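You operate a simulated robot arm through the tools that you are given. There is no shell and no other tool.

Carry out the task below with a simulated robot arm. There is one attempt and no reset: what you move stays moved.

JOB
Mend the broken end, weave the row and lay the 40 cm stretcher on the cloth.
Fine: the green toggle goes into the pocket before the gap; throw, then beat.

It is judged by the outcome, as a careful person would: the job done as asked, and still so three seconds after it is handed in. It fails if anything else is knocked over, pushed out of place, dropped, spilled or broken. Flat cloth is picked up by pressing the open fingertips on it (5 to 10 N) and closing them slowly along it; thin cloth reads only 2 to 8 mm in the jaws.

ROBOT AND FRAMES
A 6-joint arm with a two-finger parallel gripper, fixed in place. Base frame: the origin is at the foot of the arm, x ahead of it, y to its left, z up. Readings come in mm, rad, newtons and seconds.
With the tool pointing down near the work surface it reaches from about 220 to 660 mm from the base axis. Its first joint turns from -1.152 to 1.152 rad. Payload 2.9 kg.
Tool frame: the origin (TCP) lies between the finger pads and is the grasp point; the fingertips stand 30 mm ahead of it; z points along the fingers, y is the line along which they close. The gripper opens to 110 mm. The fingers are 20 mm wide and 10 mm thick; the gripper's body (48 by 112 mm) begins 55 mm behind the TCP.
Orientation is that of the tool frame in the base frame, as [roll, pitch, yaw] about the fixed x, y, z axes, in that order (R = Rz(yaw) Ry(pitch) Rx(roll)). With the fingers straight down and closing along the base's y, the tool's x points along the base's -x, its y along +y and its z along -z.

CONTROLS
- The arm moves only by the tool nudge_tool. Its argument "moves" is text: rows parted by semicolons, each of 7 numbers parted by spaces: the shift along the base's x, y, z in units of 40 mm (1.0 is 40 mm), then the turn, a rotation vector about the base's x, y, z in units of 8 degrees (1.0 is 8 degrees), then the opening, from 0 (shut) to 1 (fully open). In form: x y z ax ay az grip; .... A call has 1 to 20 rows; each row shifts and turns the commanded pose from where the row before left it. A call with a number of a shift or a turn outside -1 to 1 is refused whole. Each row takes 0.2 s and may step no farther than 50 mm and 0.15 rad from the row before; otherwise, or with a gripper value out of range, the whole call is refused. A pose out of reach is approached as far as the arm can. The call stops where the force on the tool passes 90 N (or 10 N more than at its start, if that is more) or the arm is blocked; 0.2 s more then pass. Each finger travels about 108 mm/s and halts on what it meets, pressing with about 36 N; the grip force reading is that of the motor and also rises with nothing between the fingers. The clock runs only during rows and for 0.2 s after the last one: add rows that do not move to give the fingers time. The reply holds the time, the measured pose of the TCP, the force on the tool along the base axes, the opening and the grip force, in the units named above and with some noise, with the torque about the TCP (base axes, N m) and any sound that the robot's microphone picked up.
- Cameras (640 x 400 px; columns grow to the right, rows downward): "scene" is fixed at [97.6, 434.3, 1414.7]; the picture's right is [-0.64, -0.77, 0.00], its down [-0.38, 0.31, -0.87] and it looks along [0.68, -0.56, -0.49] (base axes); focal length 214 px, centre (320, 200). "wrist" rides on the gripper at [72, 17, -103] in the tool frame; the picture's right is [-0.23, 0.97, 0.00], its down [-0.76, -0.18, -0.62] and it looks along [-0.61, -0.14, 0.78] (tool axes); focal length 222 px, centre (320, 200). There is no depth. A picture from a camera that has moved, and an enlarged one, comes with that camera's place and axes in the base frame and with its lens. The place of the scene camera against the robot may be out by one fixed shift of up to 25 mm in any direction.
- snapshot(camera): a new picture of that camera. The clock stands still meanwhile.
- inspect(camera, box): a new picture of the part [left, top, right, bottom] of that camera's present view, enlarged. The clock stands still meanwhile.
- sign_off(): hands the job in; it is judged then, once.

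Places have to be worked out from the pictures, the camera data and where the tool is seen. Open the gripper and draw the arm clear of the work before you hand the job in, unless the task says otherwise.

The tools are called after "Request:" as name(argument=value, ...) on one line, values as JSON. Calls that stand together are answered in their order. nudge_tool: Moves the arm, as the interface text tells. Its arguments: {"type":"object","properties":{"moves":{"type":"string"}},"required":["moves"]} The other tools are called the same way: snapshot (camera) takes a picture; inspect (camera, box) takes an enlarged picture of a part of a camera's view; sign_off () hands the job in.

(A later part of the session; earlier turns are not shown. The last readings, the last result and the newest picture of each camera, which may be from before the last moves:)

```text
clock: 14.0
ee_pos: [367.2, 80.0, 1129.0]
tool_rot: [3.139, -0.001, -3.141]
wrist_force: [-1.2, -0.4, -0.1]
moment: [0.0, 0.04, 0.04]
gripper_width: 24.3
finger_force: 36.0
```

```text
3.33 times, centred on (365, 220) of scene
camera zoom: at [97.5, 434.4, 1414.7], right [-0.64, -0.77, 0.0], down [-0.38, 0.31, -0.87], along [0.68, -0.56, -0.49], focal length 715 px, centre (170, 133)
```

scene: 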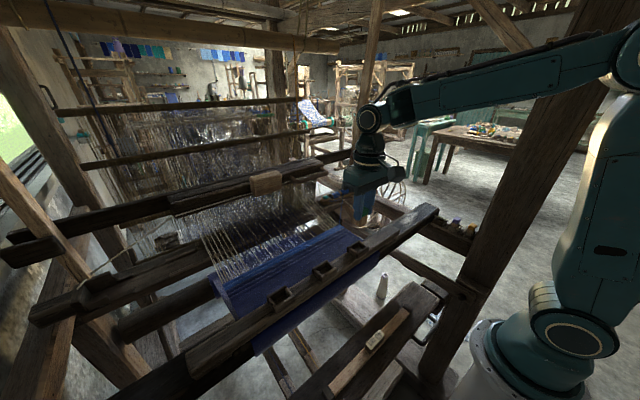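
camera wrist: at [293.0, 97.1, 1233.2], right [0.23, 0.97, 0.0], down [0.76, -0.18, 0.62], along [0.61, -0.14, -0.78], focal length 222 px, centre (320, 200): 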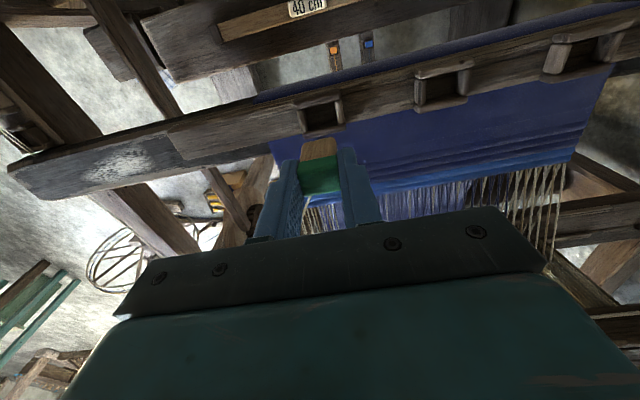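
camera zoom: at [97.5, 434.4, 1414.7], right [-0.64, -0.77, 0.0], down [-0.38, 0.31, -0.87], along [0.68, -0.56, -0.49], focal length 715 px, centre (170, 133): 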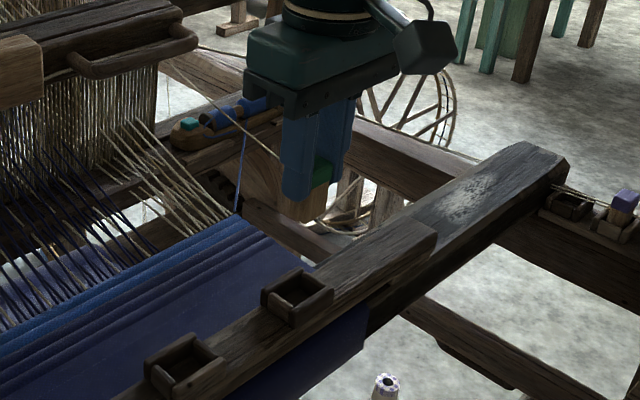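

The pocket's rim centre comes out at about (367,80.3,1000), with an opening about 30 mm in y and 24 mm in x. I lower so the toggle's bottom hovers a few mm over the rim and check alignment.

Request:
nudge_tool(moves="0 0 -0.5 0 0 0 0.1; 0 0 -0.5 0 0 0 0.1; 0 0 -0.4 0 0 0 0.1; 0 0 0 0 0 0 0.1")

Request:
inspect(camera="wrist", box=[250, 100, 410, 200])

Request:
inspect(camera="scene", box=[320, 200, 400, 270])

```text
clock: 15.0
ee_pos: [368.2, 78.7, 1072.4]
tool_rot: [3.14, -0.001, -3.141]
wrist_force: [0.0, 0.0, 0.0]
moment: [0.02, 0.01, 0.02]
gripper_width: 24.5
finger_force: 35.6
```

```text
4.00 times, centred on (330, 150) of wrist
camera zoom: at [294.0, 96.7, 1177.5], right [0.23, 0.97, 0.0], down [0.76, -0.18, 0.62], along [0.61, -0.14, -0.78], focal length 888 px, centre (280, 400)
```

zoom: 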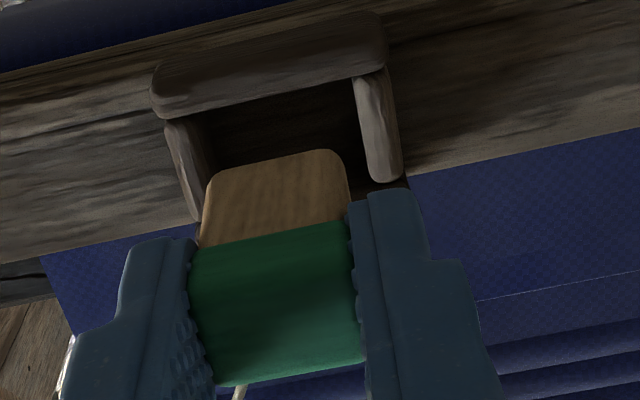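

```text
5.71 times, centred on (360, 235) of scene
camera zoom: at [97.6, 434.3, 1414.7], right [-0.64, -0.77, 0.0], down [-0.38, 0.31, -0.87], along [0.68, -0.56, -0.49], focal length 1226 px, centre (91, 0)
```

zoom: 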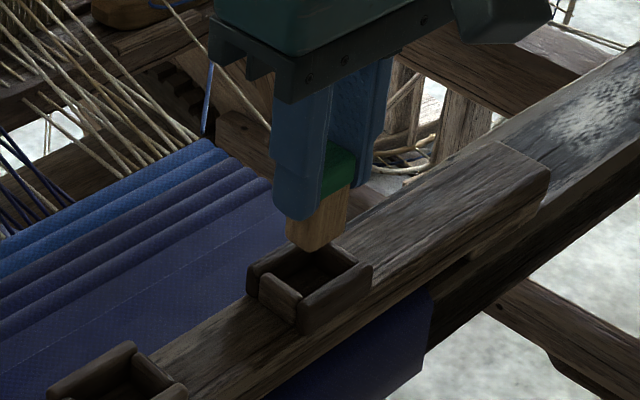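

The toggle is near but I need its exact position relative to the pocket in x. I enlarge both views more strongly.

Request:
inspect(camera="wrist", box=[285, 115, 365, 165])

Request:
inspect(camera="wrist", box=[285, 155, 365, 205])

Request:
inspect(camera="scene", box=[340, 220, 380, 260])

```text
8.00 times, centred on (325, 140) of wrist
camera zoom: at [294.0, 96.7, 1177.5], right [0.23, 0.97, 0.0], down [0.76, -0.18, 0.62], along [0.61, -0.14, -0.78], focal length 1777 px, centre (280, 680)
```

zoom: 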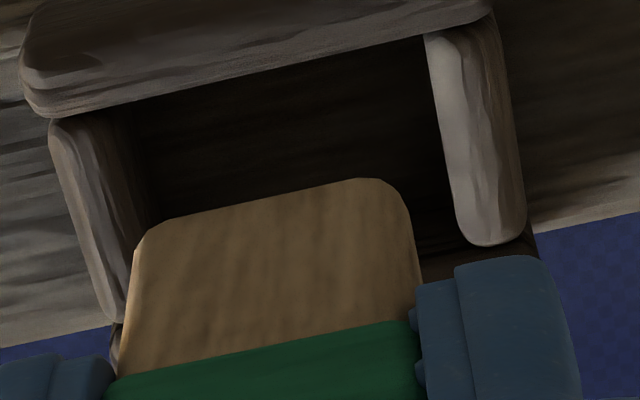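

```text
8.00 times, centred on (325, 180) of wrist
camera zoom: at [294.0, 96.7, 1177.5], right [0.23, 0.97, 0.0], down [0.76, -0.18, 0.62], along [0.61, -0.14, -0.78], focal length 1777 px, centre (280, 360)
```

zoom: 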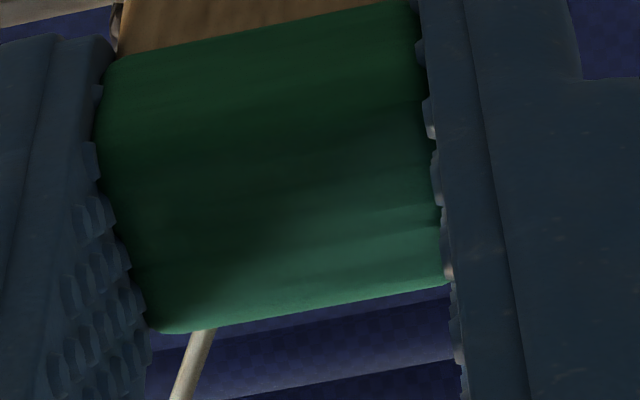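

```text
10.00 times, centred on (360, 240) of scene
camera zoom: at [97.6, 434.3, 1414.7], right [-0.64, -0.77, 0.0], down [-0.38, 0.31, -0.87], along [0.68, -0.56, -0.49], focal length 2145 px, centre (-80, -200)
```

zoom: 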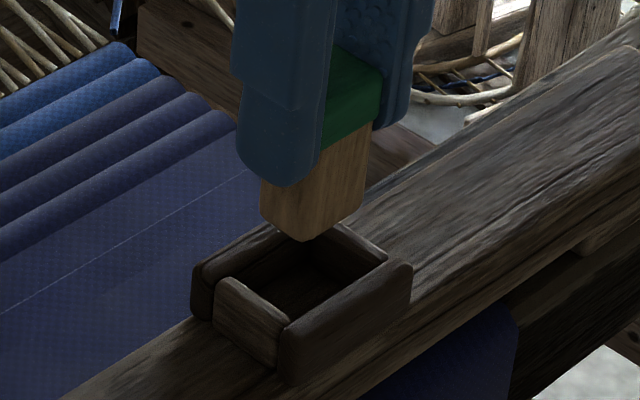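

Comparing both views, the toggle's bottom is about 17 mm above the rim and centred to within about 2 mm. I shift 2 mm towards -x, lower 12 mm and look again.

Request:
nudge_tool(moves="-0.05 0 -0.15 0 0 0 0.1; 0 0 -0.15 0 0 0 0.1; 0 0 0 0 0 0 0.1")

Request:
inspect(camera="wrist", box=[275, 115, 375, 178])

Request:
inspect(camera="scene", box=[340, 220, 380, 260])

```text
clock: 15.8
ee_pos: [364.4, 79.3, 1060.5]
tool_rot: [3.138, 0.003, 3.141]
wrist_force: [0.8, 0.3, -0.8]
moment: [0.0, -0.05, 0.01]
gripper_width: 24.4
finger_force: 36.2
```

```text
6.35 times, centred on (325, 146) of wrist
camera zoom: at [292.0, 97.3, 1165.4], right [0.23, 0.97, 0.0], down [0.76, -0.18, 0.62], along [0.61, -0.14, -0.78], focal length 1410 px, centre (288, 540)
```

zoom: 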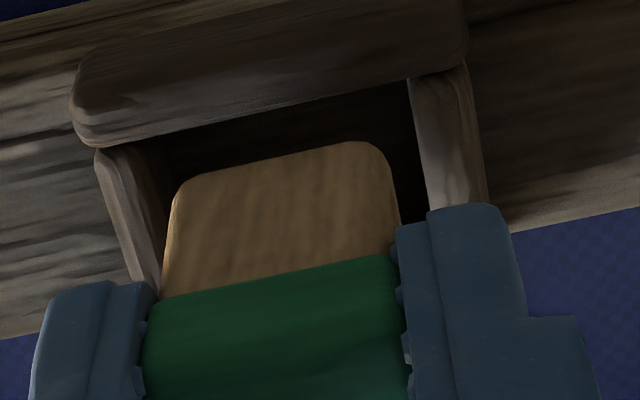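

```text
10.00 times, centred on (360, 240) of scene
camera zoom: at [97.6, 434.3, 1414.7], right [-0.64, -0.77, 0.0], down [-0.38, 0.31, -0.87], along [0.68, -0.56, -0.49], focal length 2145 px, centre (-80, -200)
```

zoom: 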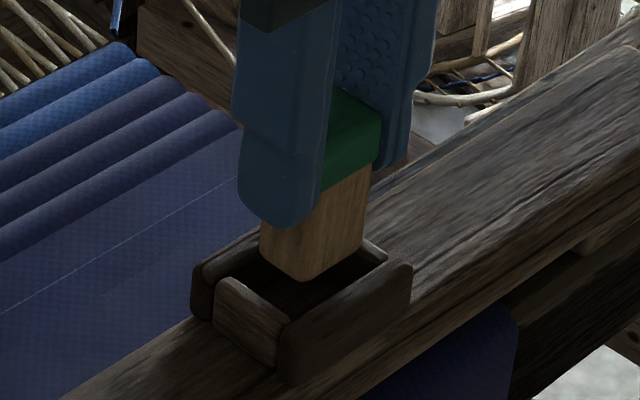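

Both views show the toggle sitting inside the pocket outline with clearance on all sides. I lower it in small steps, watching the force for the floor of the pocket.

Request:
nudge_tool(moves="0 0.01 -0.12 0 0 0 0.1; 0 0 -0.1 0 0 0 0.1; 0 0 0 0 0 0 0.1")

```text
clock: 16.6
ee_pos: [365.9, 80.5, 1051.7]
tool_rot: [3.14, 0.0, 3.141]
wrist_force: [0.3, -0.5, 0.5]
moment: [0.04, 0.0, 0.01]
gripper_width: 24.3
finger_force: 36.3
```

No contact yet at z≈1051.7; I continue down a further 6 mm and look.

Request:
nudge_tool(moves="0 0 -0.08 0 0 0 0.1; 0 0 -0.07 0 0 0 0.1; 0 0 0 0 0 0 0.1")

Request:
inspect(camera="wrist", box=[275, 115, 375, 178])

Request:
inspect(camera="scene", box=[340, 220, 380, 260])

```text
clock: 17.4
ee_pos: [365.4, 80.1, 1044.8]
tool_rot: [3.141, -0.001, 3.141]
wrist_force: [-0.4, 0.4, 0.6]
moment: [0.0, 0.0, 0.01]
gripper_width: 24.1
finger_force: 35.7
```

```text
6.35 times, centred on (325, 146) of wrist
camera zoom: at [291.5, 97.6, 1150.1], right [0.23, 0.97, 0.0], down [0.76, -0.18, 0.62], along [0.61, -0.14, -0.78], focal length 1410 px, centre (288, 540)
```

zoom: 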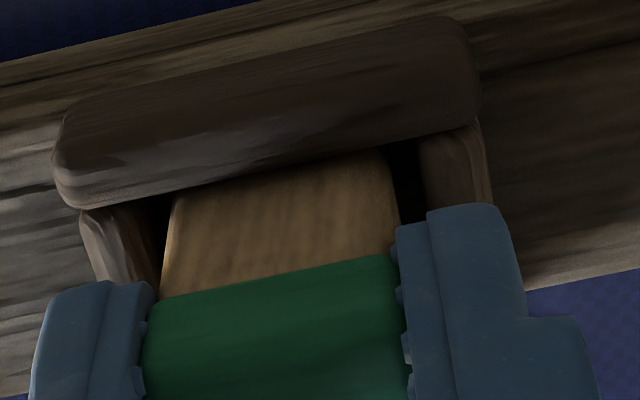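

```text
10.00 times, centred on (360, 240) of scene
camera zoom: at [97.6, 434.3, 1414.7], right [-0.64, -0.77, 0.0], down [-0.38, 0.31, -0.87], along [0.68, -0.56, -0.49], focal length 2145 px, centre (-80, -200)
```

zoom: 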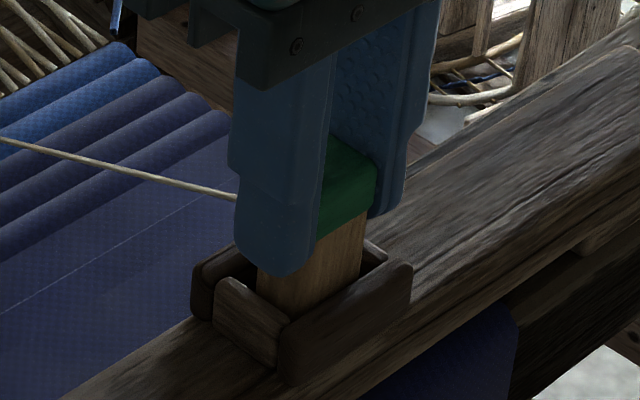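

The toggle is entering the pocket, and its thread now runs over the cloth towards the gap. I continue down in small steps until I feel the floor.

Request:
nudge_tool(moves="0 0 -0.08 0 0 0 0.1; 0 0 0 0 0 0 0.1")

Request:
nudge_tool(moves="0 0 -0.06 0 0 0 0.1; 0 0 0 0 0 0 0.1")

```text
clock: 18.0
ee_pos: [364.9, 80.4, 1040.9]
tool_rot: [3.14, 0.003, 3.141]
wrist_force: [-0.6, -0.3, 0.2]
moment: [0.03, -0.02, 0.01]
gripper_width: 24.2
finger_force: 36.4
```

```text
clock: 18.6
ee_pos: [364.4, 78.1, 1039.5]
tool_rot: [3.139, 0.003, 3.141]
wrist_force: [-0.3, 1.6, 2.3]
moment: [0.01, 0.03, 0.0]
gripper_width: 24.4
finger_force: 36.0
```

A slight force has appeared (2.3 N up), so it is near the floor or touching a wall. I check the pictures.

Request:
inspect(camera="scene", box=[340, 220, 380, 260])

Request:
nudge_tool(moves="0 0 -0.04 0 0 0 0.1; 0 0 0 0 0 0 0.1")

```text
10.00 times, centred on (360, 240) of scene
camera zoom: at [97.5, 434.3, 1414.7], right [-0.64, -0.77, 0.0], down [-0.38, 0.31, -0.87], along [0.68, -0.56, -0.49], focal length 2145 px, centre (-80, -200)
```

zoom: 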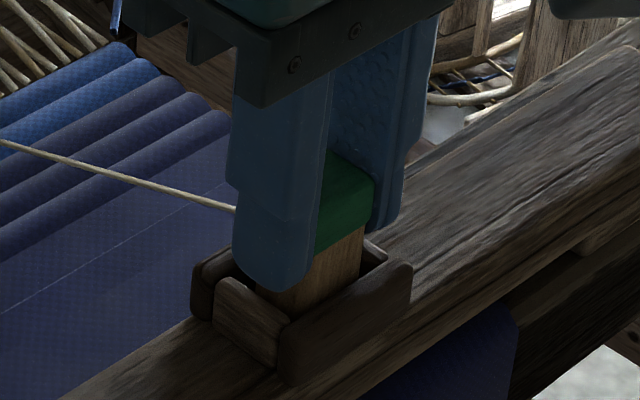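

```text
clock: 19.2
ee_pos: [365.7, 79.6, 1038.6]
tool_rot: [3.14, 0.004, -3.141]
wrist_force: [-3.9, 0.0, 26.3]
moment: [-0.02, 0.23, 0.02]
gripper_width: 24.2
finger_force: 36.2
```

26 N: the toggle stands on the pocket's floor. I ease off slightly and open the fingers, then rise straight up.

Request:
nudge_tool(moves="0 0 0.03 0 0 0 0.1; 0 0 0 0 0 0 0.3; 0 0 0 0 0 0 0.4; 0 0 0 0 0 0 0.4")

Request:
inspect(camera="scene", box=[330, 210, 390, 260])

Request:
inspect(camera="wrist", box=[255, 105, 415, 205])

```text
clock: 20.2
ee_pos: [366.3, 78.9, 1040.8]
tool_rot: [3.141, 0.0, -3.141]
wrist_force: [0.5, 0.2, 0.6]
moment: [0.01, 0.01, 0.0]
gripper_width: 44.0
finger_force: 0.1
```

```text
8.00 times, centred on (360, 235) of scene
camera zoom: at [97.6, 434.3, 1414.7], right [-0.64, -0.77, 0.0], down [-0.38, 0.31, -0.87], along [0.68, -0.56, -0.49], focal length 1716 px, centre (0, -80)
```

zoom: 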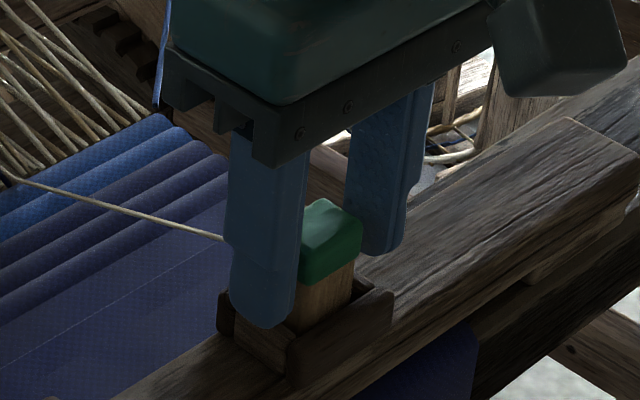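

```text
4.00 times, centred on (335, 155) of wrist
camera zoom: at [291.6, 97.3, 1144.0], right [0.23, 0.97, 0.0], down [0.76, -0.18, 0.62], along [0.61, -0.14, -0.78], focal length 888 px, centre (260, 380)
```

zoom: 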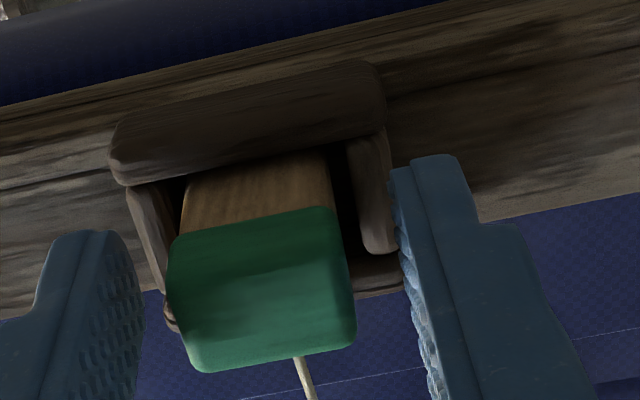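

The toggle stands upright in the pocket with the thread running to the gap. I rise straight up clear of it.

Request:
nudge_tool(moves="0 0 0.3 0 0 0 0.45; 0 0 0.6 0 0 0 0.5; 0 0 1 0 0 0 0.5; 0 0 1 0 0 0 0.5; 0 0 1 0 0 0 0.5; 0 0 0 0 0 0 0.5")

Request:
snapshot(camera="scene")

Request:
inspect(camera="scene", box=[240, 170, 400, 270])

Request:
snapshot(camera="wrist")

```text
clock: 21.6
ee_pos: [365.1, 78.9, 1195.8]
tool_rot: [3.14, -0.001, 3.141]
wrist_force: [0.2, 0.7, 0.6]
moment: [0.03, -0.02, 0.02]
gripper_width: 54.9
finger_force: 0.0
```

```text
taken
```

scene: 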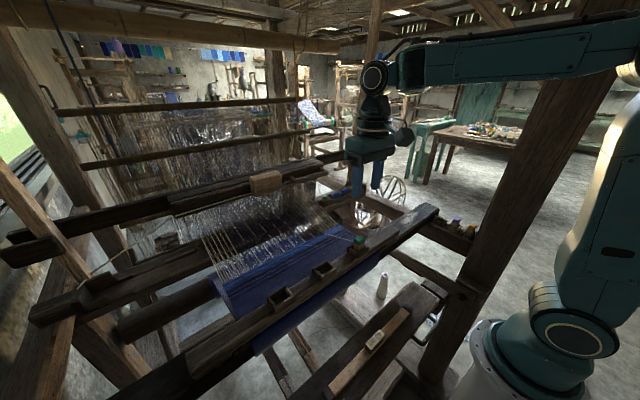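

```text
4.00 times, centred on (320, 220) of scene
camera zoom: at [97.6, 434.3, 1414.7], right [-0.64, -0.77, 0.0], down [-0.38, 0.31, -0.87], along [0.68, -0.56, -0.49], focal length 858 px, centre (320, 120)
```

zoom: 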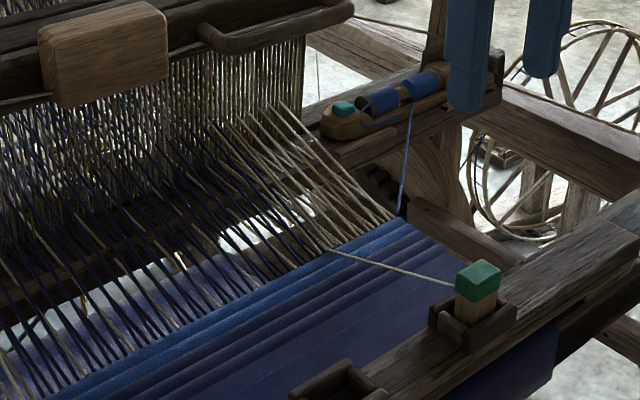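

```text
taken
camera wrist: at [291.1, 97.4, 1300.9], right [0.23, 0.97, 0.0], down [0.76, -0.18, 0.62], along [0.61, -0.14, -0.78], focal length 222 px, centre (320, 200)
```

wrist: 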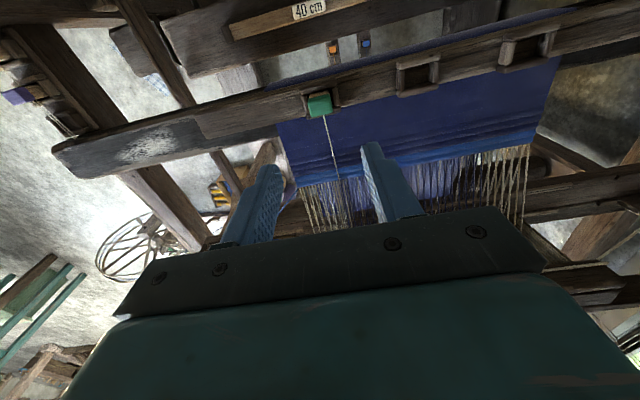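

The mended end now runs from the green toggle into the gap. Next I move to view the throwing block and beater handle more closely.

Request:
nudge_tool(moves="0 0.5 0.7 0 0 0 0.5; 0.6 0.7 0.7 0 0 0 0.5; 0.8 0.7 0 0 0 0 0.5; 0.8 0.6 0 0 0 0 0.5; 0.6 0.5 0 0 0 0 0.5; 0 0 0 0 0 0 0.5")

Request:
snapshot(camera="wrist")

Request:
snapshot(camera="scene")

```text
clock: 23.0
ee_pos: [476.3, 200.5, 1250.7]
tool_rot: [3.14, 0.001, -3.14]
wrist_force: [-0.5, 0.5, 0.2]
moment: [-0.02, 0.02, -0.02]
gripper_width: 55.0
finger_force: 0.0
```

```text
taken
camera wrist: at [403.8, 218.3, 1355.4], right [0.23, 0.97, 0.0], down [0.76, -0.18, 0.62], along [0.61, -0.14, -0.78], focal length 222 px, centre (320, 200)
```

wrist: 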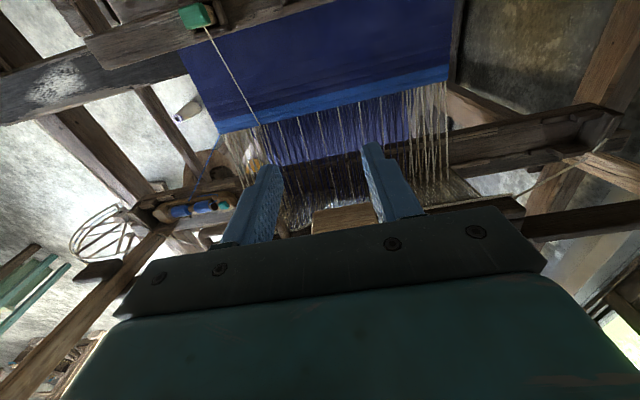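

```text
taken
```

scene: 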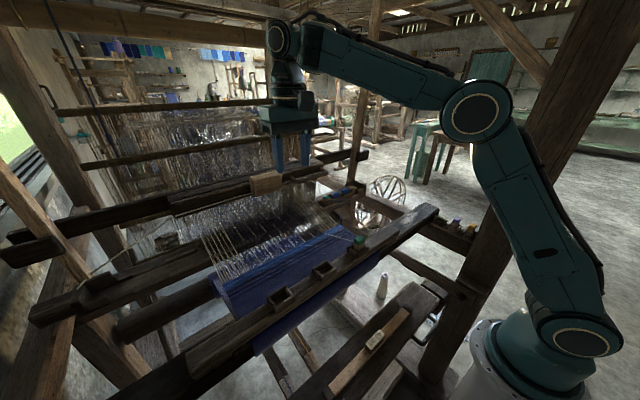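

I enlarge the block and the cords in both views.

Request:
inspect(camera="wrist", box=[230, 140, 430, 250])

Request:
inspect(camera="scene", box=[200, 140, 360, 240])

Request:
inspect(camera="wrist", box=[420, 100, 640, 240])

Request:
inspect(camera="wrist", box=[60, 140, 260, 280])

```text
3.20 times, centred on (330, 195) of wrist
camera zoom: at [403.8, 218.3, 1355.4], right [0.23, 0.97, 0.0], down [0.76, -0.18, 0.62], along [0.61, -0.14, -0.78], focal length 711 px, centre (288, 216)
```

zoom: 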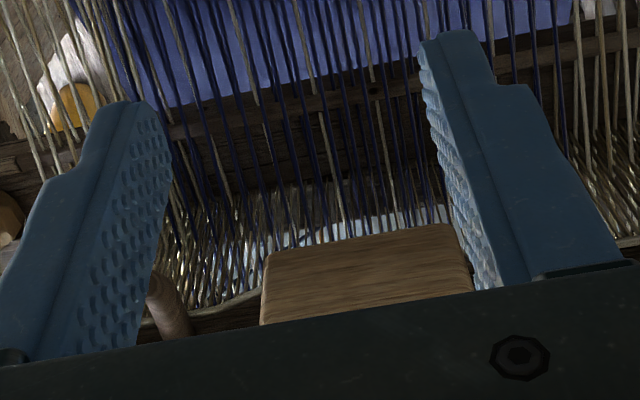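

```text
4.00 times, centred on (280, 190) of scene
camera zoom: at [97.6, 434.4, 1414.7], right [-0.64, -0.77, 0.0], down [-0.38, 0.31, -0.87], along [0.68, -0.56, -0.49], focal length 858 px, centre (480, 240)
```

zoom: 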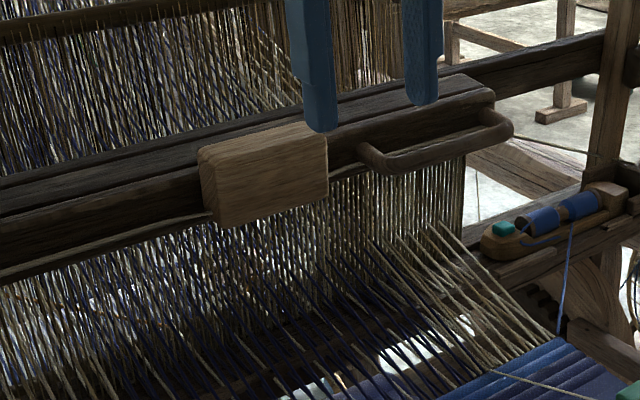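

```text
2.86 times, centred on (530, 170) of wrist
camera zoom: at [403.8, 218.3, 1355.4], right [0.23, 0.97, 0.0], down [0.76, -0.18, 0.62], along [0.61, -0.14, -0.78], focal length 635 px, centre (-280, 286)
```

zoom: 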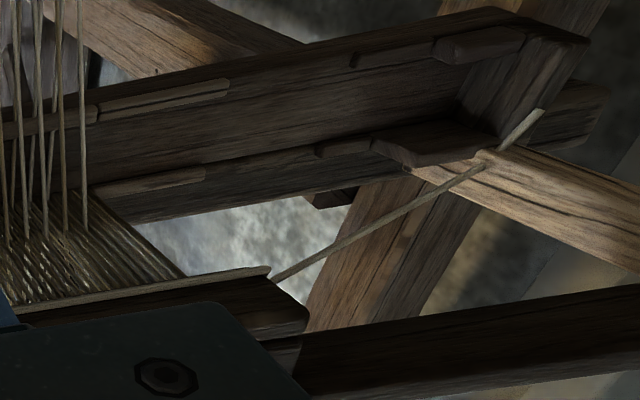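

```text
2.86 times, centred on (160, 210) of wrist
camera zoom: at [403.8, 218.3, 1355.4], right [0.23, 0.97, 0.0], down [0.76, -0.18, 0.62], along [0.61, -0.14, -0.78], focal length 635 px, centre (777, 171)
```

zoom: 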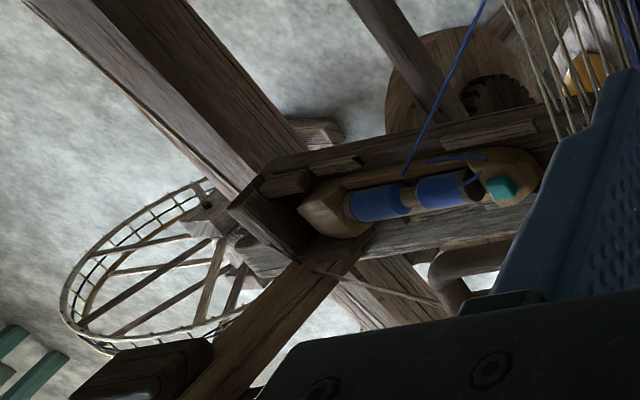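

The block is threaded on a cord running along the front of the beater cap to both shuttle boxes; the shuttle sits in the right (-y) box. I move over the block at a safe height to see it from above.

Request:
nudge_tool(moves="0.7 0 0 0 0 0 0.5; 0.7 0 0 0 0 0 0.5; 0.7 0 0 0 0 0 0.5; 0.6 0 0 0 0 0 0.5; 0 0 0 0 0 0 0.5")

Request:
snapshot(camera="wrist")

Request:
snapshot(camera="scene")

```text
clock: 24.2
ee_pos: [542.6, 185.9, 1225.8]
tool_rot: [3.141, 0.0, 3.141]
wrist_force: [-1.4, -0.2, -0.4]
moment: [0.02, 0.03, 0.0]
gripper_width: 54.8
finger_force: 0.0
out of reach, approached as far as the arm can: row 2, 3, 4
```

```text
taken
camera wrist: at [467.8, 203.9, 1331.1], right [0.23, 0.97, 0.0], down [0.76, -0.18, 0.62], along [0.61, -0.14, -0.78], focal length 222 px, centre (320, 200)
```

wrist: 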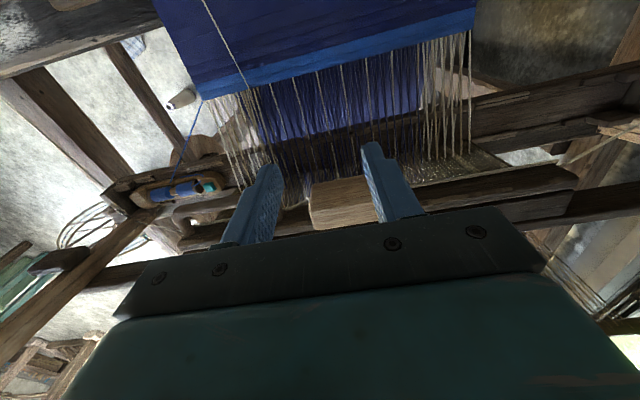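

```text
taken
```

scene: 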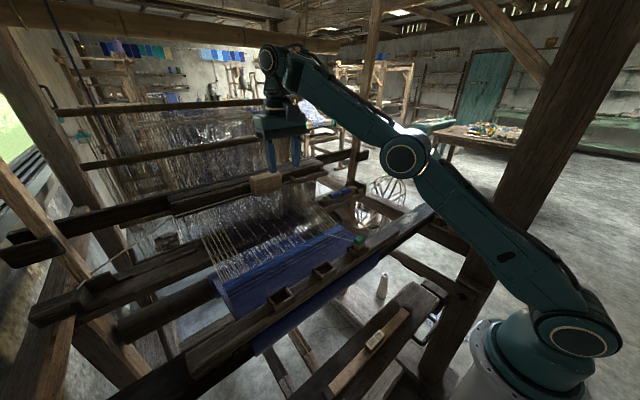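

The arm's reach ends here at this height (about 573 mm). I enlarge the block as seen from here.

Request:
inspect(camera="wrist", box=[240, 150, 440, 250])

Request:
inspect(camera="scene", box=[220, 120, 380, 220])

Request:
inspect(camera="wrist", box=[80, 140, 280, 265])

Request:
inspect(camera="wrist", box=[400, 120, 640, 240])

```text
3.20 times, centred on (340, 200) of wrist
camera zoom: at [467.8, 203.9, 1331.1], right [0.23, 0.97, 0.0], down [0.76, -0.18, 0.62], along [0.61, -0.14, -0.78], focal length 711 px, centre (256, 200)
```

zoom: 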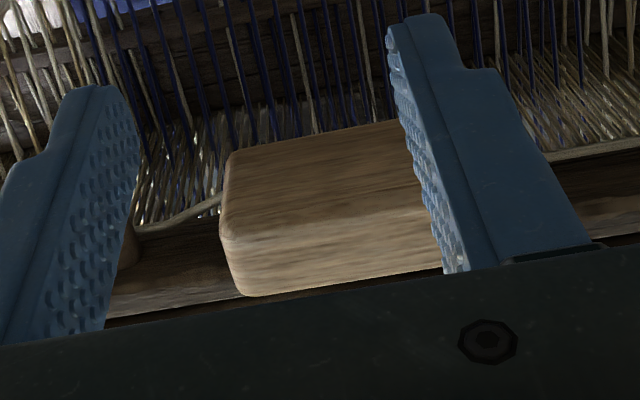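

```text
4.00 times, centred on (300, 170) of scene
camera zoom: at [97.6, 434.3, 1414.7], right [-0.64, -0.77, 0.0], down [-0.38, 0.31, -0.87], along [0.68, -0.56, -0.49], focal length 858 px, centre (400, 320)
```

zoom: 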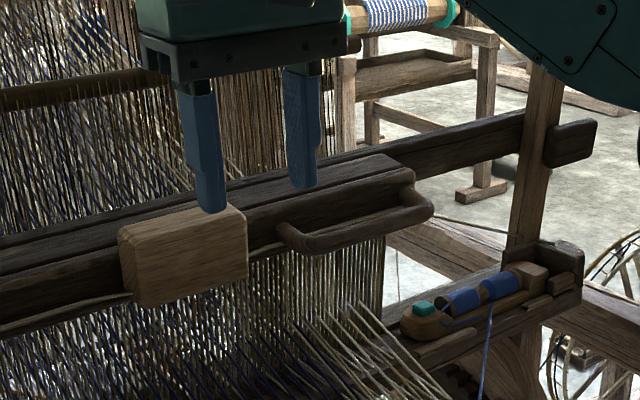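

```text
3.20 times, centred on (180, 202) of wrist
camera zoom: at [467.8, 203.9, 1331.1], right [0.23, 0.97, 0.0], down [0.76, -0.18, 0.62], along [0.61, -0.14, -0.78], focal length 711 px, centre (768, 192)
```

zoom: 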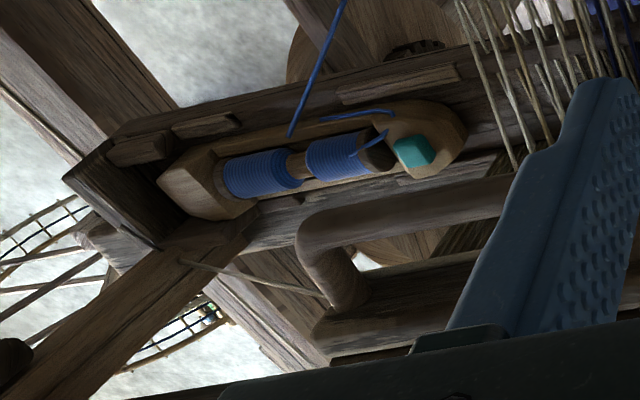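

```text
2.67 times, centred on (520, 180) of wrist
camera zoom: at [467.8, 203.9, 1331.1], right [0.23, 0.97, 0.0], down [0.76, -0.18, 0.62], along [0.61, -0.14, -0.78], focal length 592 px, centre (-213, 253)
```

zoom: 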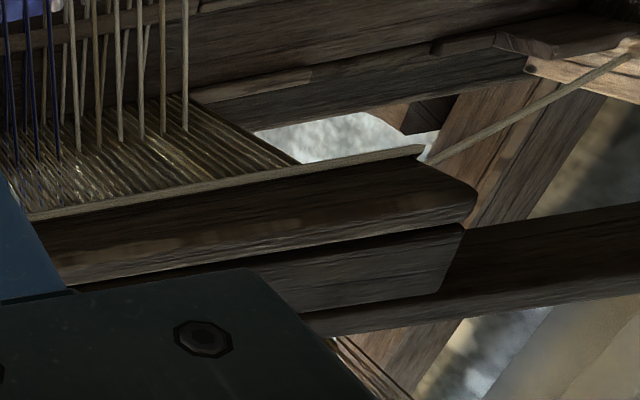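

The block spans about x 621–650, y 156–242, z 1101–1150, beyond tool-down reach. I'll back off, tilt the tool about 40° forward and open fully, so I can grip the block across y.

Request:
nudge_tool(moves="-0.9 0 0 0 0 0 0.8; -0.9 0 0 0 0 0 1; 0 0 0 0 -1 0 1; 0 0 0 0 -1 0 1; 0 0 0 0 -1 0 1; 0 0 0 0 -1 0 1; 0 0 0 0 -1 0 1; 0 0 0 0 0 0 1")

Request:
snapshot(camera="wrist")

Request:
snapshot(camera="scene")

```text
clock: 26.0
ee_pos: [529.6, 223.1, 1292.2]
tool_rot: [-3.126, 0.535, 3.141]
wrist_force: [0.0, 0.6, 0.0]
moment: [0.03, -0.02, 0.0]
gripper_width: 110.1
finger_force: 0.0
out of reach, approached as far as the arm can: row 3, 4, 5, 6, 7
```

```text
taken
camera wrist: at [413.4, 242.5, 1346.0], right [0.2, 0.97, 0.1], down [0.34, -0.17, 0.93], along [0.92, -0.15, -0.36], focal length 222 px, centre (320, 200)
```

wrist: 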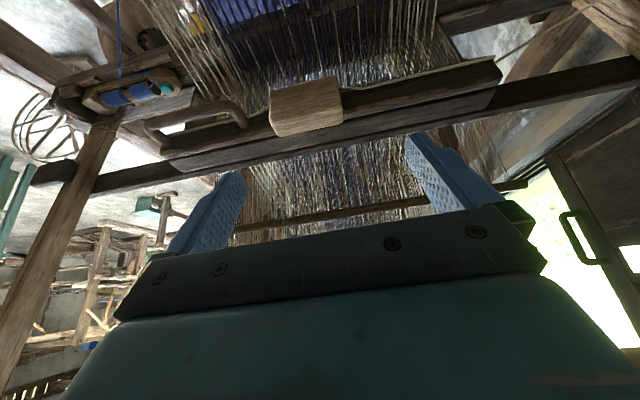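

```text
taken
```

scene: 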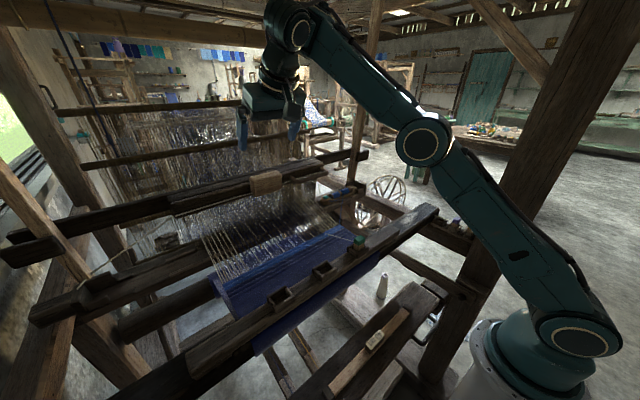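

The tilt was only partly reached here. I look closely at the arm's posture to understand its limits before moving on.

Request:
inspect(camera="scene", box=[220, 0, 640, 400])

Request:
inspect(camera="scene", box=[220, 0, 380, 160])

Request:
nudge_tool(moves="0 0 0 0 0 0 1; 0 0 0 0 0 0 1")

```text
1.00 times, centred on (430, 200) of scene (not enlarged: the box is as wide or as high as the picture)
camera zoom: at [97.6, 434.3, 1414.7], right [-0.64, -0.77, 0.0], down [-0.38, 0.31, -0.87], along [0.68, -0.56, -0.49], focal length 214 px, centre (210, 200)
```

zoom: 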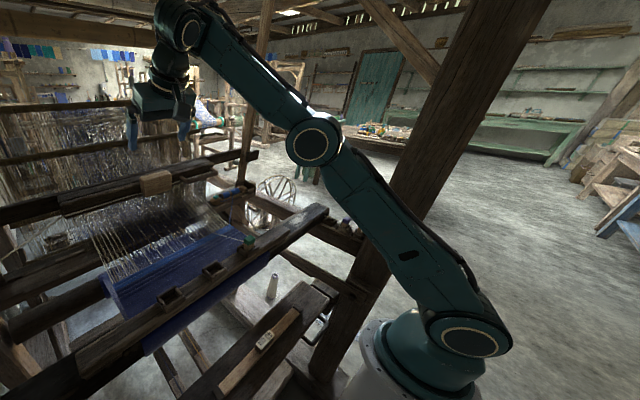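

```text
2.50 times, centred on (300, 80) of scene
camera zoom: at [97.6, 434.3, 1414.7], right [-0.64, -0.77, 0.0], down [-0.38, 0.31, -0.87], along [0.68, -0.56, -0.49], focal length 536 px, centre (370, 500)
```

zoom: 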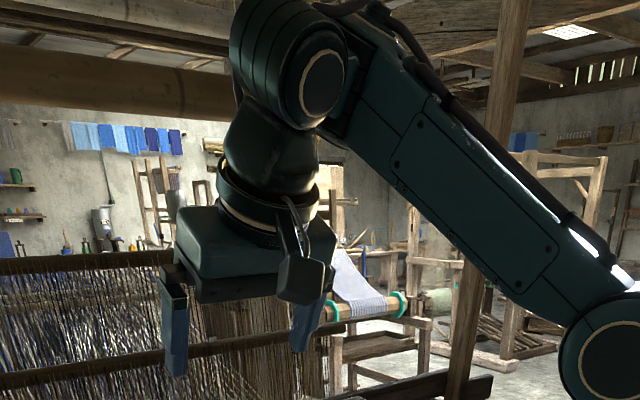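

```text
clock: 26.6
ee_pos: [529.1, 222.9, 1293.5]
tool_rot: [-3.126, 0.535, -3.141]
wrist_force: [0.7, -0.3, 1.1]
moment: [0.0, 0.02, -0.04]
gripper_width: 109.8
finger_force: 0.0
```

The commanded pose now equals the reached one (tilt ≈31°). I test how the arm behaves by lowering in this tilt, which brings it to where more reach should be available.

Request:
nudge_tool(moves="0 -0.2 -0.8 0 0 0 1; 0 -0.2 -0.8 0 0 0 1; 0 0 0 0 0 0 1")

```text
clock: 27.4
ee_pos: [560.7, 223.2, 1256.4]
tool_rot: [-3.125, 0.535, 3.141]
wrist_force: [0.4, -0.7, -0.4]
moment: [0.0, -0.02, 0.02]
gripper_width: 109.8
finger_force: 0.0
out of reach, approached as far as the arm can: row 1, 2
```

The arm slides along some limit rather than following. I test small moves to learn which side of the limit it is on.

Request:
nudge_tool(moves="0.5 0 0 0 0 0 1; 0 0 0 0 0 0 1")

Request:
nudge_tool(moves="0 -0.5 0 0 0 0 1; 0 0 0 0 0 0 1")

Request:
nudge_tool(moves="0 0 0 0 0.5 0 1; 0 0 0 0 0 0 1")

```text
clock: 28.0
ee_pos: [581.6, 225.2, 1257.3]
tool_rot: [-3.126, 0.536, 3.141]
wrist_force: [-0.3, -0.2, -0.2]
moment: [0.02, -0.03, -0.02]
gripper_width: 110.0
finger_force: 0.1
```

```text
clock: 28.6
ee_pos: [580.9, 202.6, 1257.6]
tool_rot: [-3.127, 0.537, 3.141]
wrist_force: [-0.7, -0.7, 0.2]
moment: [-0.01, 0.0, 0.02]
gripper_width: 110.0
finger_force: 0.1
```

```text
clock: 29.2
ee_pos: [581.7, 203.2, 1257.8]
tool_rot: [-3.127, 0.465, -3.141]
wrist_force: [0.3, -0.8, 1.0]
moment: [0.01, 0.0, 0.02]
gripper_width: 109.9
finger_force: 0.0
```

Outward and sideways moves and less tilt are fine. A tilt of about 14° is enough for the block, so I lower in front of it while reducing the tilt.

Request:
nudge_tool(moves="0.05 -0.03 -0.6 0 0.4 0 1; 0.05 -0.03 -0.6 0 0.4 0 1; 0 0 -0.6 0 0.4 0 1; 0 0 -0.6 0 0.4 0 1; 0 0 0 0 0 0 1")

Request:
snapshot(camera="wrist")

Request:
snapshot(camera="scene")

```text
clock: 30.4
ee_pos: [586.0, 200.4, 1161.5]
tool_rot: [-3.127, 0.243, -3.141]
wrist_force: [0.1, -0.1, -0.1]
moment: [-0.03, -0.03, -0.01]
gripper_width: 109.9
finger_force: 0.0
```

```text
taken
camera wrist: at [489.0, 220.2, 1245.4], right [0.22, 0.97, 0.04], down [0.59, -0.17, 0.79], along [0.78, -0.15, -0.61], focal length 222 px, centre (320, 200)
```

wrist: 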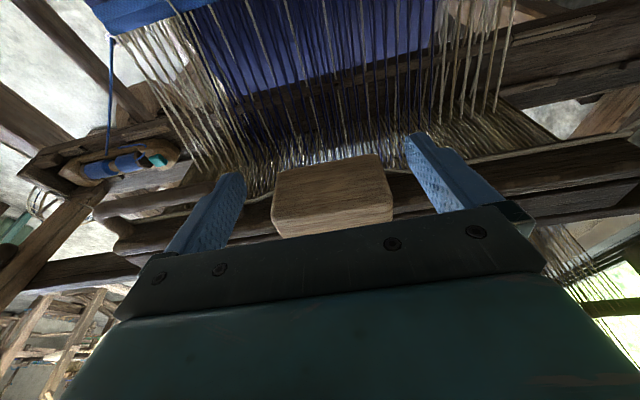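

```text
taken
```

scene: 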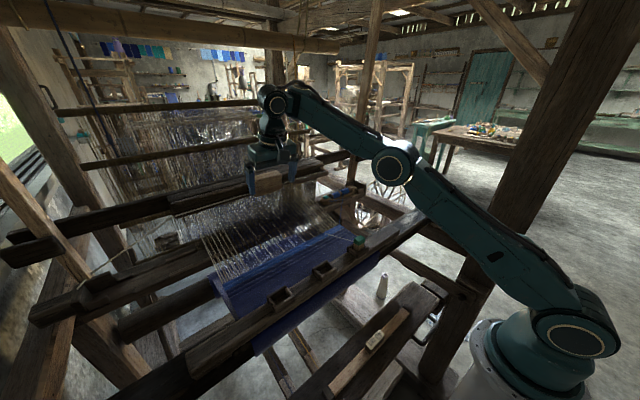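

No limit was hit this time: tilt 14°, and the block lies centred between the open fingers. I enlarge to check clearance and the cord.

Request:
inspect(camera="wrist", box=[200, 120, 480, 260])

Request:
inspect(camera="scene", box=[200, 120, 340, 220])

```text
2.29 times, centred on (340, 190) of wrist
camera zoom: at [489.0, 220.2, 1245.4], right [0.22, 0.97, 0.04], down [0.59, -0.17, 0.79], along [0.78, -0.15, -0.61], focal length 508 px, centre (274, 223)
```

zoom: 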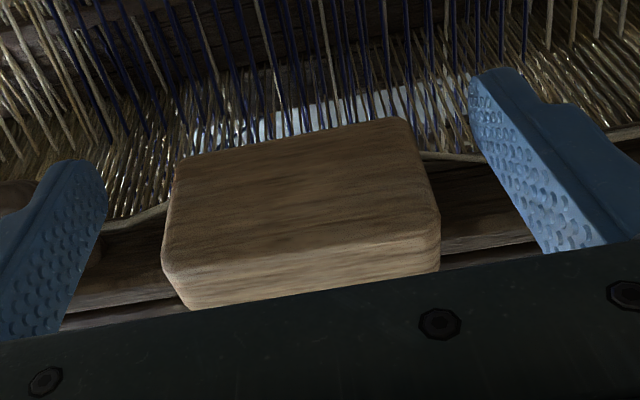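

```text
4.00 times, centred on (270, 170) of scene
camera zoom: at [97.6, 434.3, 1414.7], right [-0.64, -0.77, 0.0], down [-0.38, 0.31, -0.87], along [0.68, -0.56, -0.49], focal length 858 px, centre (520, 320)
```

zoom: 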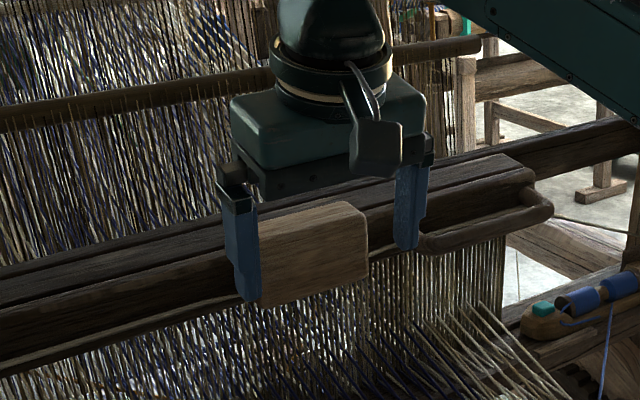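

The fingers are clear of both the block and the bar handle. I move forward 34 mm and down 18 mm so the fingers stand at the block's sides.

Request:
nudge_tool(moves="0.1 0 -0.25 0 0 0 1; 0.25 0 -0.2 0 0 0 1; 0.25 0 0 0 0 0 1; 0.25 0 0 0 0 0 1; 0 0 0 0 0 0 1")

Request:
inspect(camera="wrist", box=[200, 120, 480, 260])

Request:
inspect(camera="scene", box=[200, 120, 340, 220])

```text
clock: 31.6
ee_pos: [618.4, 201.3, 1143.4]
tool_rot: [-3.126, 0.244, 3.141]
wrist_force: [-0.6, 0.1, 0.6]
moment: [0.0, -0.03, 0.02]
gripper_width: 110.2
finger_force: 0.1
```

```text
2.29 times, centred on (340, 190) of wrist
camera zoom: at [522.7, 220.4, 1227.8], right [0.22, 0.97, 0.04], down [0.59, -0.17, 0.79], along [0.78, -0.15, -0.61], focal length 508 px, centre (274, 223)
```

zoom: 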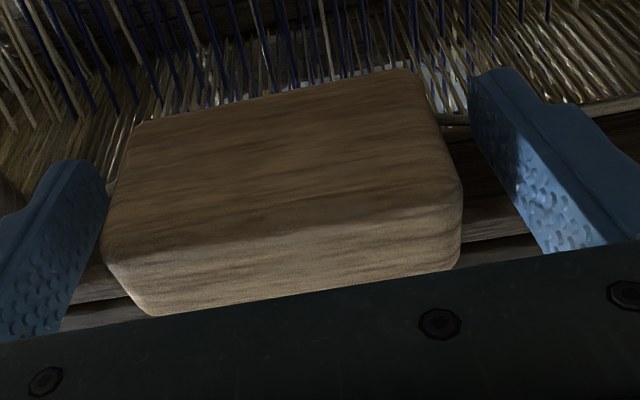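

```text
4.00 times, centred on (270, 170) of scene
camera zoom: at [97.6, 434.3, 1414.7], right [-0.64, -0.77, 0.0], down [-0.38, 0.31, -0.87], along [0.68, -0.56, -0.49], focal length 858 px, centre (520, 320)
```

zoom: 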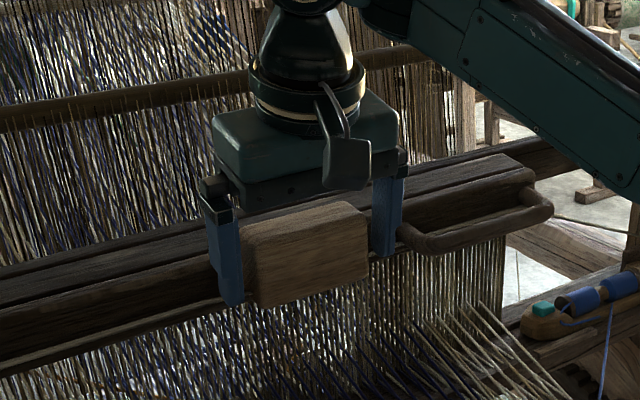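

The fingers straddle the block. I close on it.

Request:
nudge_tool(moves="0 0 0 0 0 0 0.85; 0 0 0 0 0 0 0.7; 0 0 0 0 0 0 0.7; 0 0 0 0 0 0 0.7")

Request:
inspect(camera="scene", box=[200, 120, 340, 220])

```text
clock: 32.6
ee_pos: [619.9, 200.0, 1145.4]
tool_rot: [-3.128, 0.243, -3.141]
wrist_force: [-1.3, -7.2, -0.6]
moment: [1.07, 0.25, 0.42]
gripper_width: 89.8
finger_force: 45.2
```

```text
4.00 times, centred on (270, 170) of scene
camera zoom: at [97.5, 434.1, 1414.8], right [-0.64, -0.77, 0.0], down [-0.38, 0.31, -0.87], along [0.68, -0.55, -0.49], focal length 858 px, centre (520, 320)
```

zoom: 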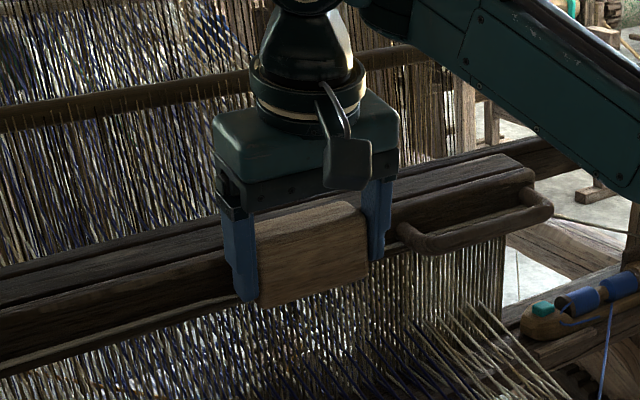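

The block is held (89.8 mm, 45 N). The shuttle waits in the right box, so I jerk the block to the left (+y), 44 mm quickly, to pull the right picker.

Request:
nudge_tool(moves="0 1 0 0 0 0 0.7; 0 0.1 0 0 0 0 0.7; 0 0 0 0 0 0 0.7")

Request:
snapshot(camera="scene")

Request:
inspect(camera="scene", box=[200, 120, 380, 240])

```text
clock: 33.0
ee_pos: [621.6, 203.6, 1142.1]
tool_rot: [-3.107, 0.224, 3.1]
wrist_force: [2.7, -42.1, 1.9]
moment: [0.49, 0.57, 0.48]
gripper_width: 98.2
finger_force: 21.4
out of reach, approached as far as the arm can: row 1
stopped in row 2: the force on the tool passed its limit at 105 N (the readings are from after the stop); the commanded pose is now the measured one
```

```text
taken
```

scene: 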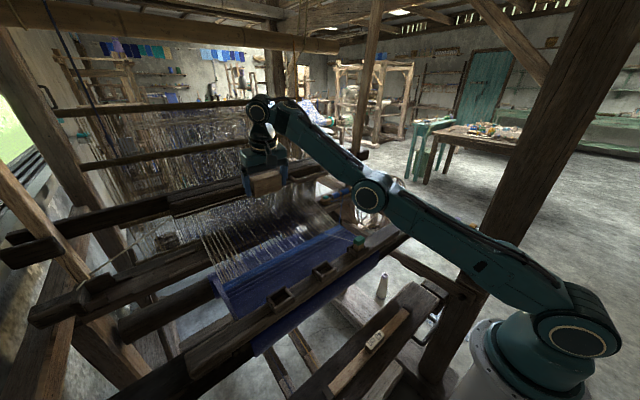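

```text
3.33 times, centred on (290, 180) of scene
camera zoom: at [97.7, 432.9, 1415.2], right [-0.64, -0.77, 0.0], down [-0.38, 0.31, -0.87], along [0.68, -0.55, -0.49], focal length 715 px, centre (420, 267)
```

zoom: 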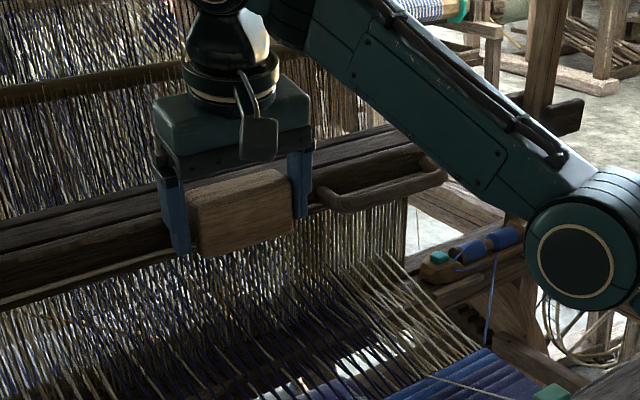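

The block did not give in +y (105 N), and nothing moved. I ease the pressure and read the forces before trying another direction.

Request:
nudge_tool(moves="0 -0.08 0 0 0 0 0.8; 0 0 0 0 0 0 0.9; 0 0 0 0 0 0 1; 0 0 0 0 0 0 1")

Request:
inspect(camera="wrist", box=[200, 120, 480, 260])

Request:
inspect(camera="scene", box=[200, 120, 340, 220])

```text
clock: 34.0
ee_pos: [619.4, 209.4, 1140.8]
tool_rot: [-3.113, 0.231, 3.11]
wrist_force: [2.1, -14.5, 2.1]
moment: [0.12, 0.03, 0.26]
gripper_width: 110.2
finger_force: 0.3
```

```text
2.29 times, centred on (340, 190) of wrist
camera zoom: at [524.5, 233.8, 1226.9], right [0.26, 0.97, 0.02], down [0.59, -0.18, 0.79], along [0.76, -0.19, -0.62], focal length 508 px, centre (274, 223)
```

zoom: 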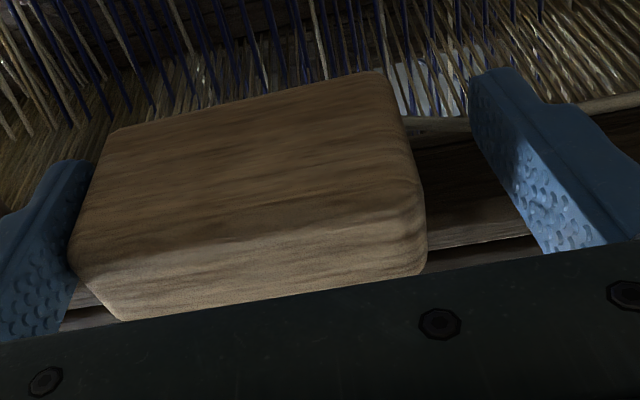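

```text
4.00 times, centred on (270, 170) of scene
camera zoom: at [97.6, 433.9, 1414.9], right [-0.64, -0.77, 0.0], down [-0.38, 0.31, -0.87], along [0.68, -0.55, -0.49], focal length 858 px, centre (520, 320)
```

zoom: 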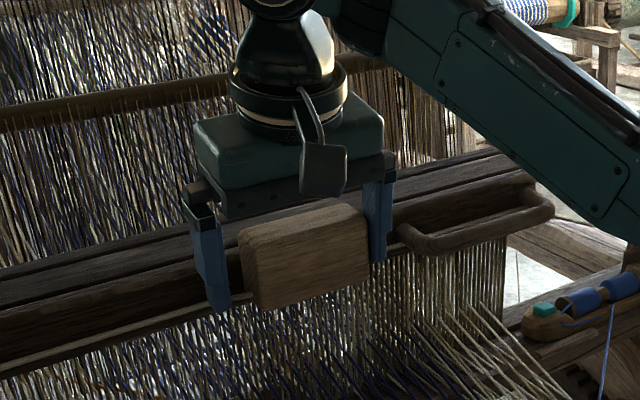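

The block hasn't shifted. I test the opposite direction gently, closing the small gap on the +y side in short steps and reading the force.

Request:
nudge_tool(moves="0 -0.2 0 0 0 0 1; 0 0 0 0 0 0 1")

Request:
nudge_tool(moves="0 0 0 0 0 0 0.85; 0 0 0 0 0 0 0.7; 0 0 0 0 0 0 0.7; 0 0 0 0 0 0 0.7")

```text
clock: 34.6
ee_pos: [619.2, 203.0, 1141.5]
tool_rot: [-3.114, 0.23, 3.113]
wrist_force: [-0.7, 0.0, -0.3]
moment: [-0.01, 0.01, 0.01]
gripper_width: 109.9
finger_force: 0.1
```

```text
clock: 35.6
ee_pos: [619.3, 200.0, 1142.2]
tool_rot: [-3.112, 0.23, 3.11]
wrist_force: [-6.2, -17.5, -2.4]
moment: [1.49, 0.16, 0.74]
gripper_width: 90.9
finger_force: 44.7
```

Gripped again, with the block pressing 17 N towards -y, so it is stiff in that sense too. I try easing in -y by small steps to see whether it slides that way.

Request:
nudge_tool(moves="0 -0.1 0 0 0 0 0.7; 0 0 0 0 0 0 0.7")

Request:
nudge_tool(moves="0 -0.2 0 0 0 0 0.7; 0 0 0 0 0 0 0.7")

```text
clock: 36.2
ee_pos: [618.9, 200.3, 1141.5]
tool_rot: [-3.116, 0.234, 3.114]
wrist_force: [-2.9, 2.3, -2.7]
moment: [1.92, 0.03, 0.51]
gripper_width: 90.6
finger_force: 45.2
```

```text
clock: 36.8
ee_pos: [618.0, 199.3, 1142.9]
tool_rot: [-3.121, 0.238, 3.123]
wrist_force: [2.2, 44.4, -3.9]
moment: [1.34, -0.12, 0.14]
gripper_width: 90.5
finger_force: 44.8
```

The block is rigid along y both ways. I centre again and test a small pull towards the arm (-x), then a small downward test, to find its free direction.

Request:
nudge_tool(moves="0 0.2 0 0 0 0 0.7; 0 0 0 0 0 0 0.7")

Request:
nudge_tool(moves="-0.15 0 0 0 0 0 0.7; 0 0 0 0 0 0 0.7")

Request:
inspect(camera="scene", box=[200, 120, 340, 220])

```text
clock: 37.4
ee_pos: [619.5, 200.4, 1141.8]
tool_rot: [-3.114, 0.233, 3.117]
wrist_force: [-0.2, 16.5, -1.5]
moment: [2.4, 0.38, 2.38]
gripper_width: 90.6
finger_force: 45.1
```

```text
clock: 38.0
ee_pos: [613.5, 200.6, 1141.3]
tool_rot: [-3.116, 0.231, 3.114]
wrist_force: [3.1, 19.6, -1.2]
moment: [1.11, 0.58, 1.6]
gripper_width: 90.9
finger_force: 45.1
```

```text
4.00 times, centred on (270, 170) of scene
camera zoom: at [97.7, 434.9, 1414.5], right [-0.64, -0.77, 0.0], down [-0.38, 0.31, -0.87], along [0.68, -0.56, -0.49], focal length 858 px, centre (520, 320)
```

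zoom: 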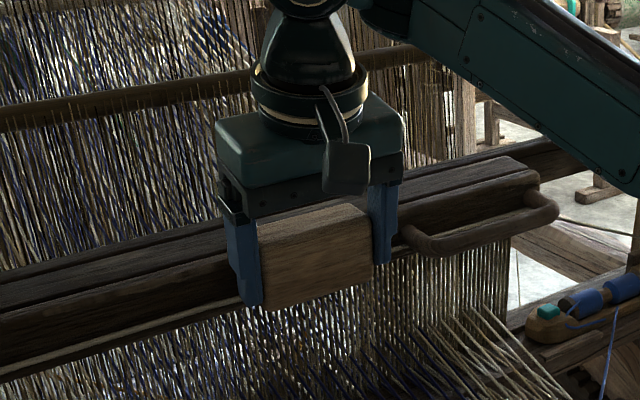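

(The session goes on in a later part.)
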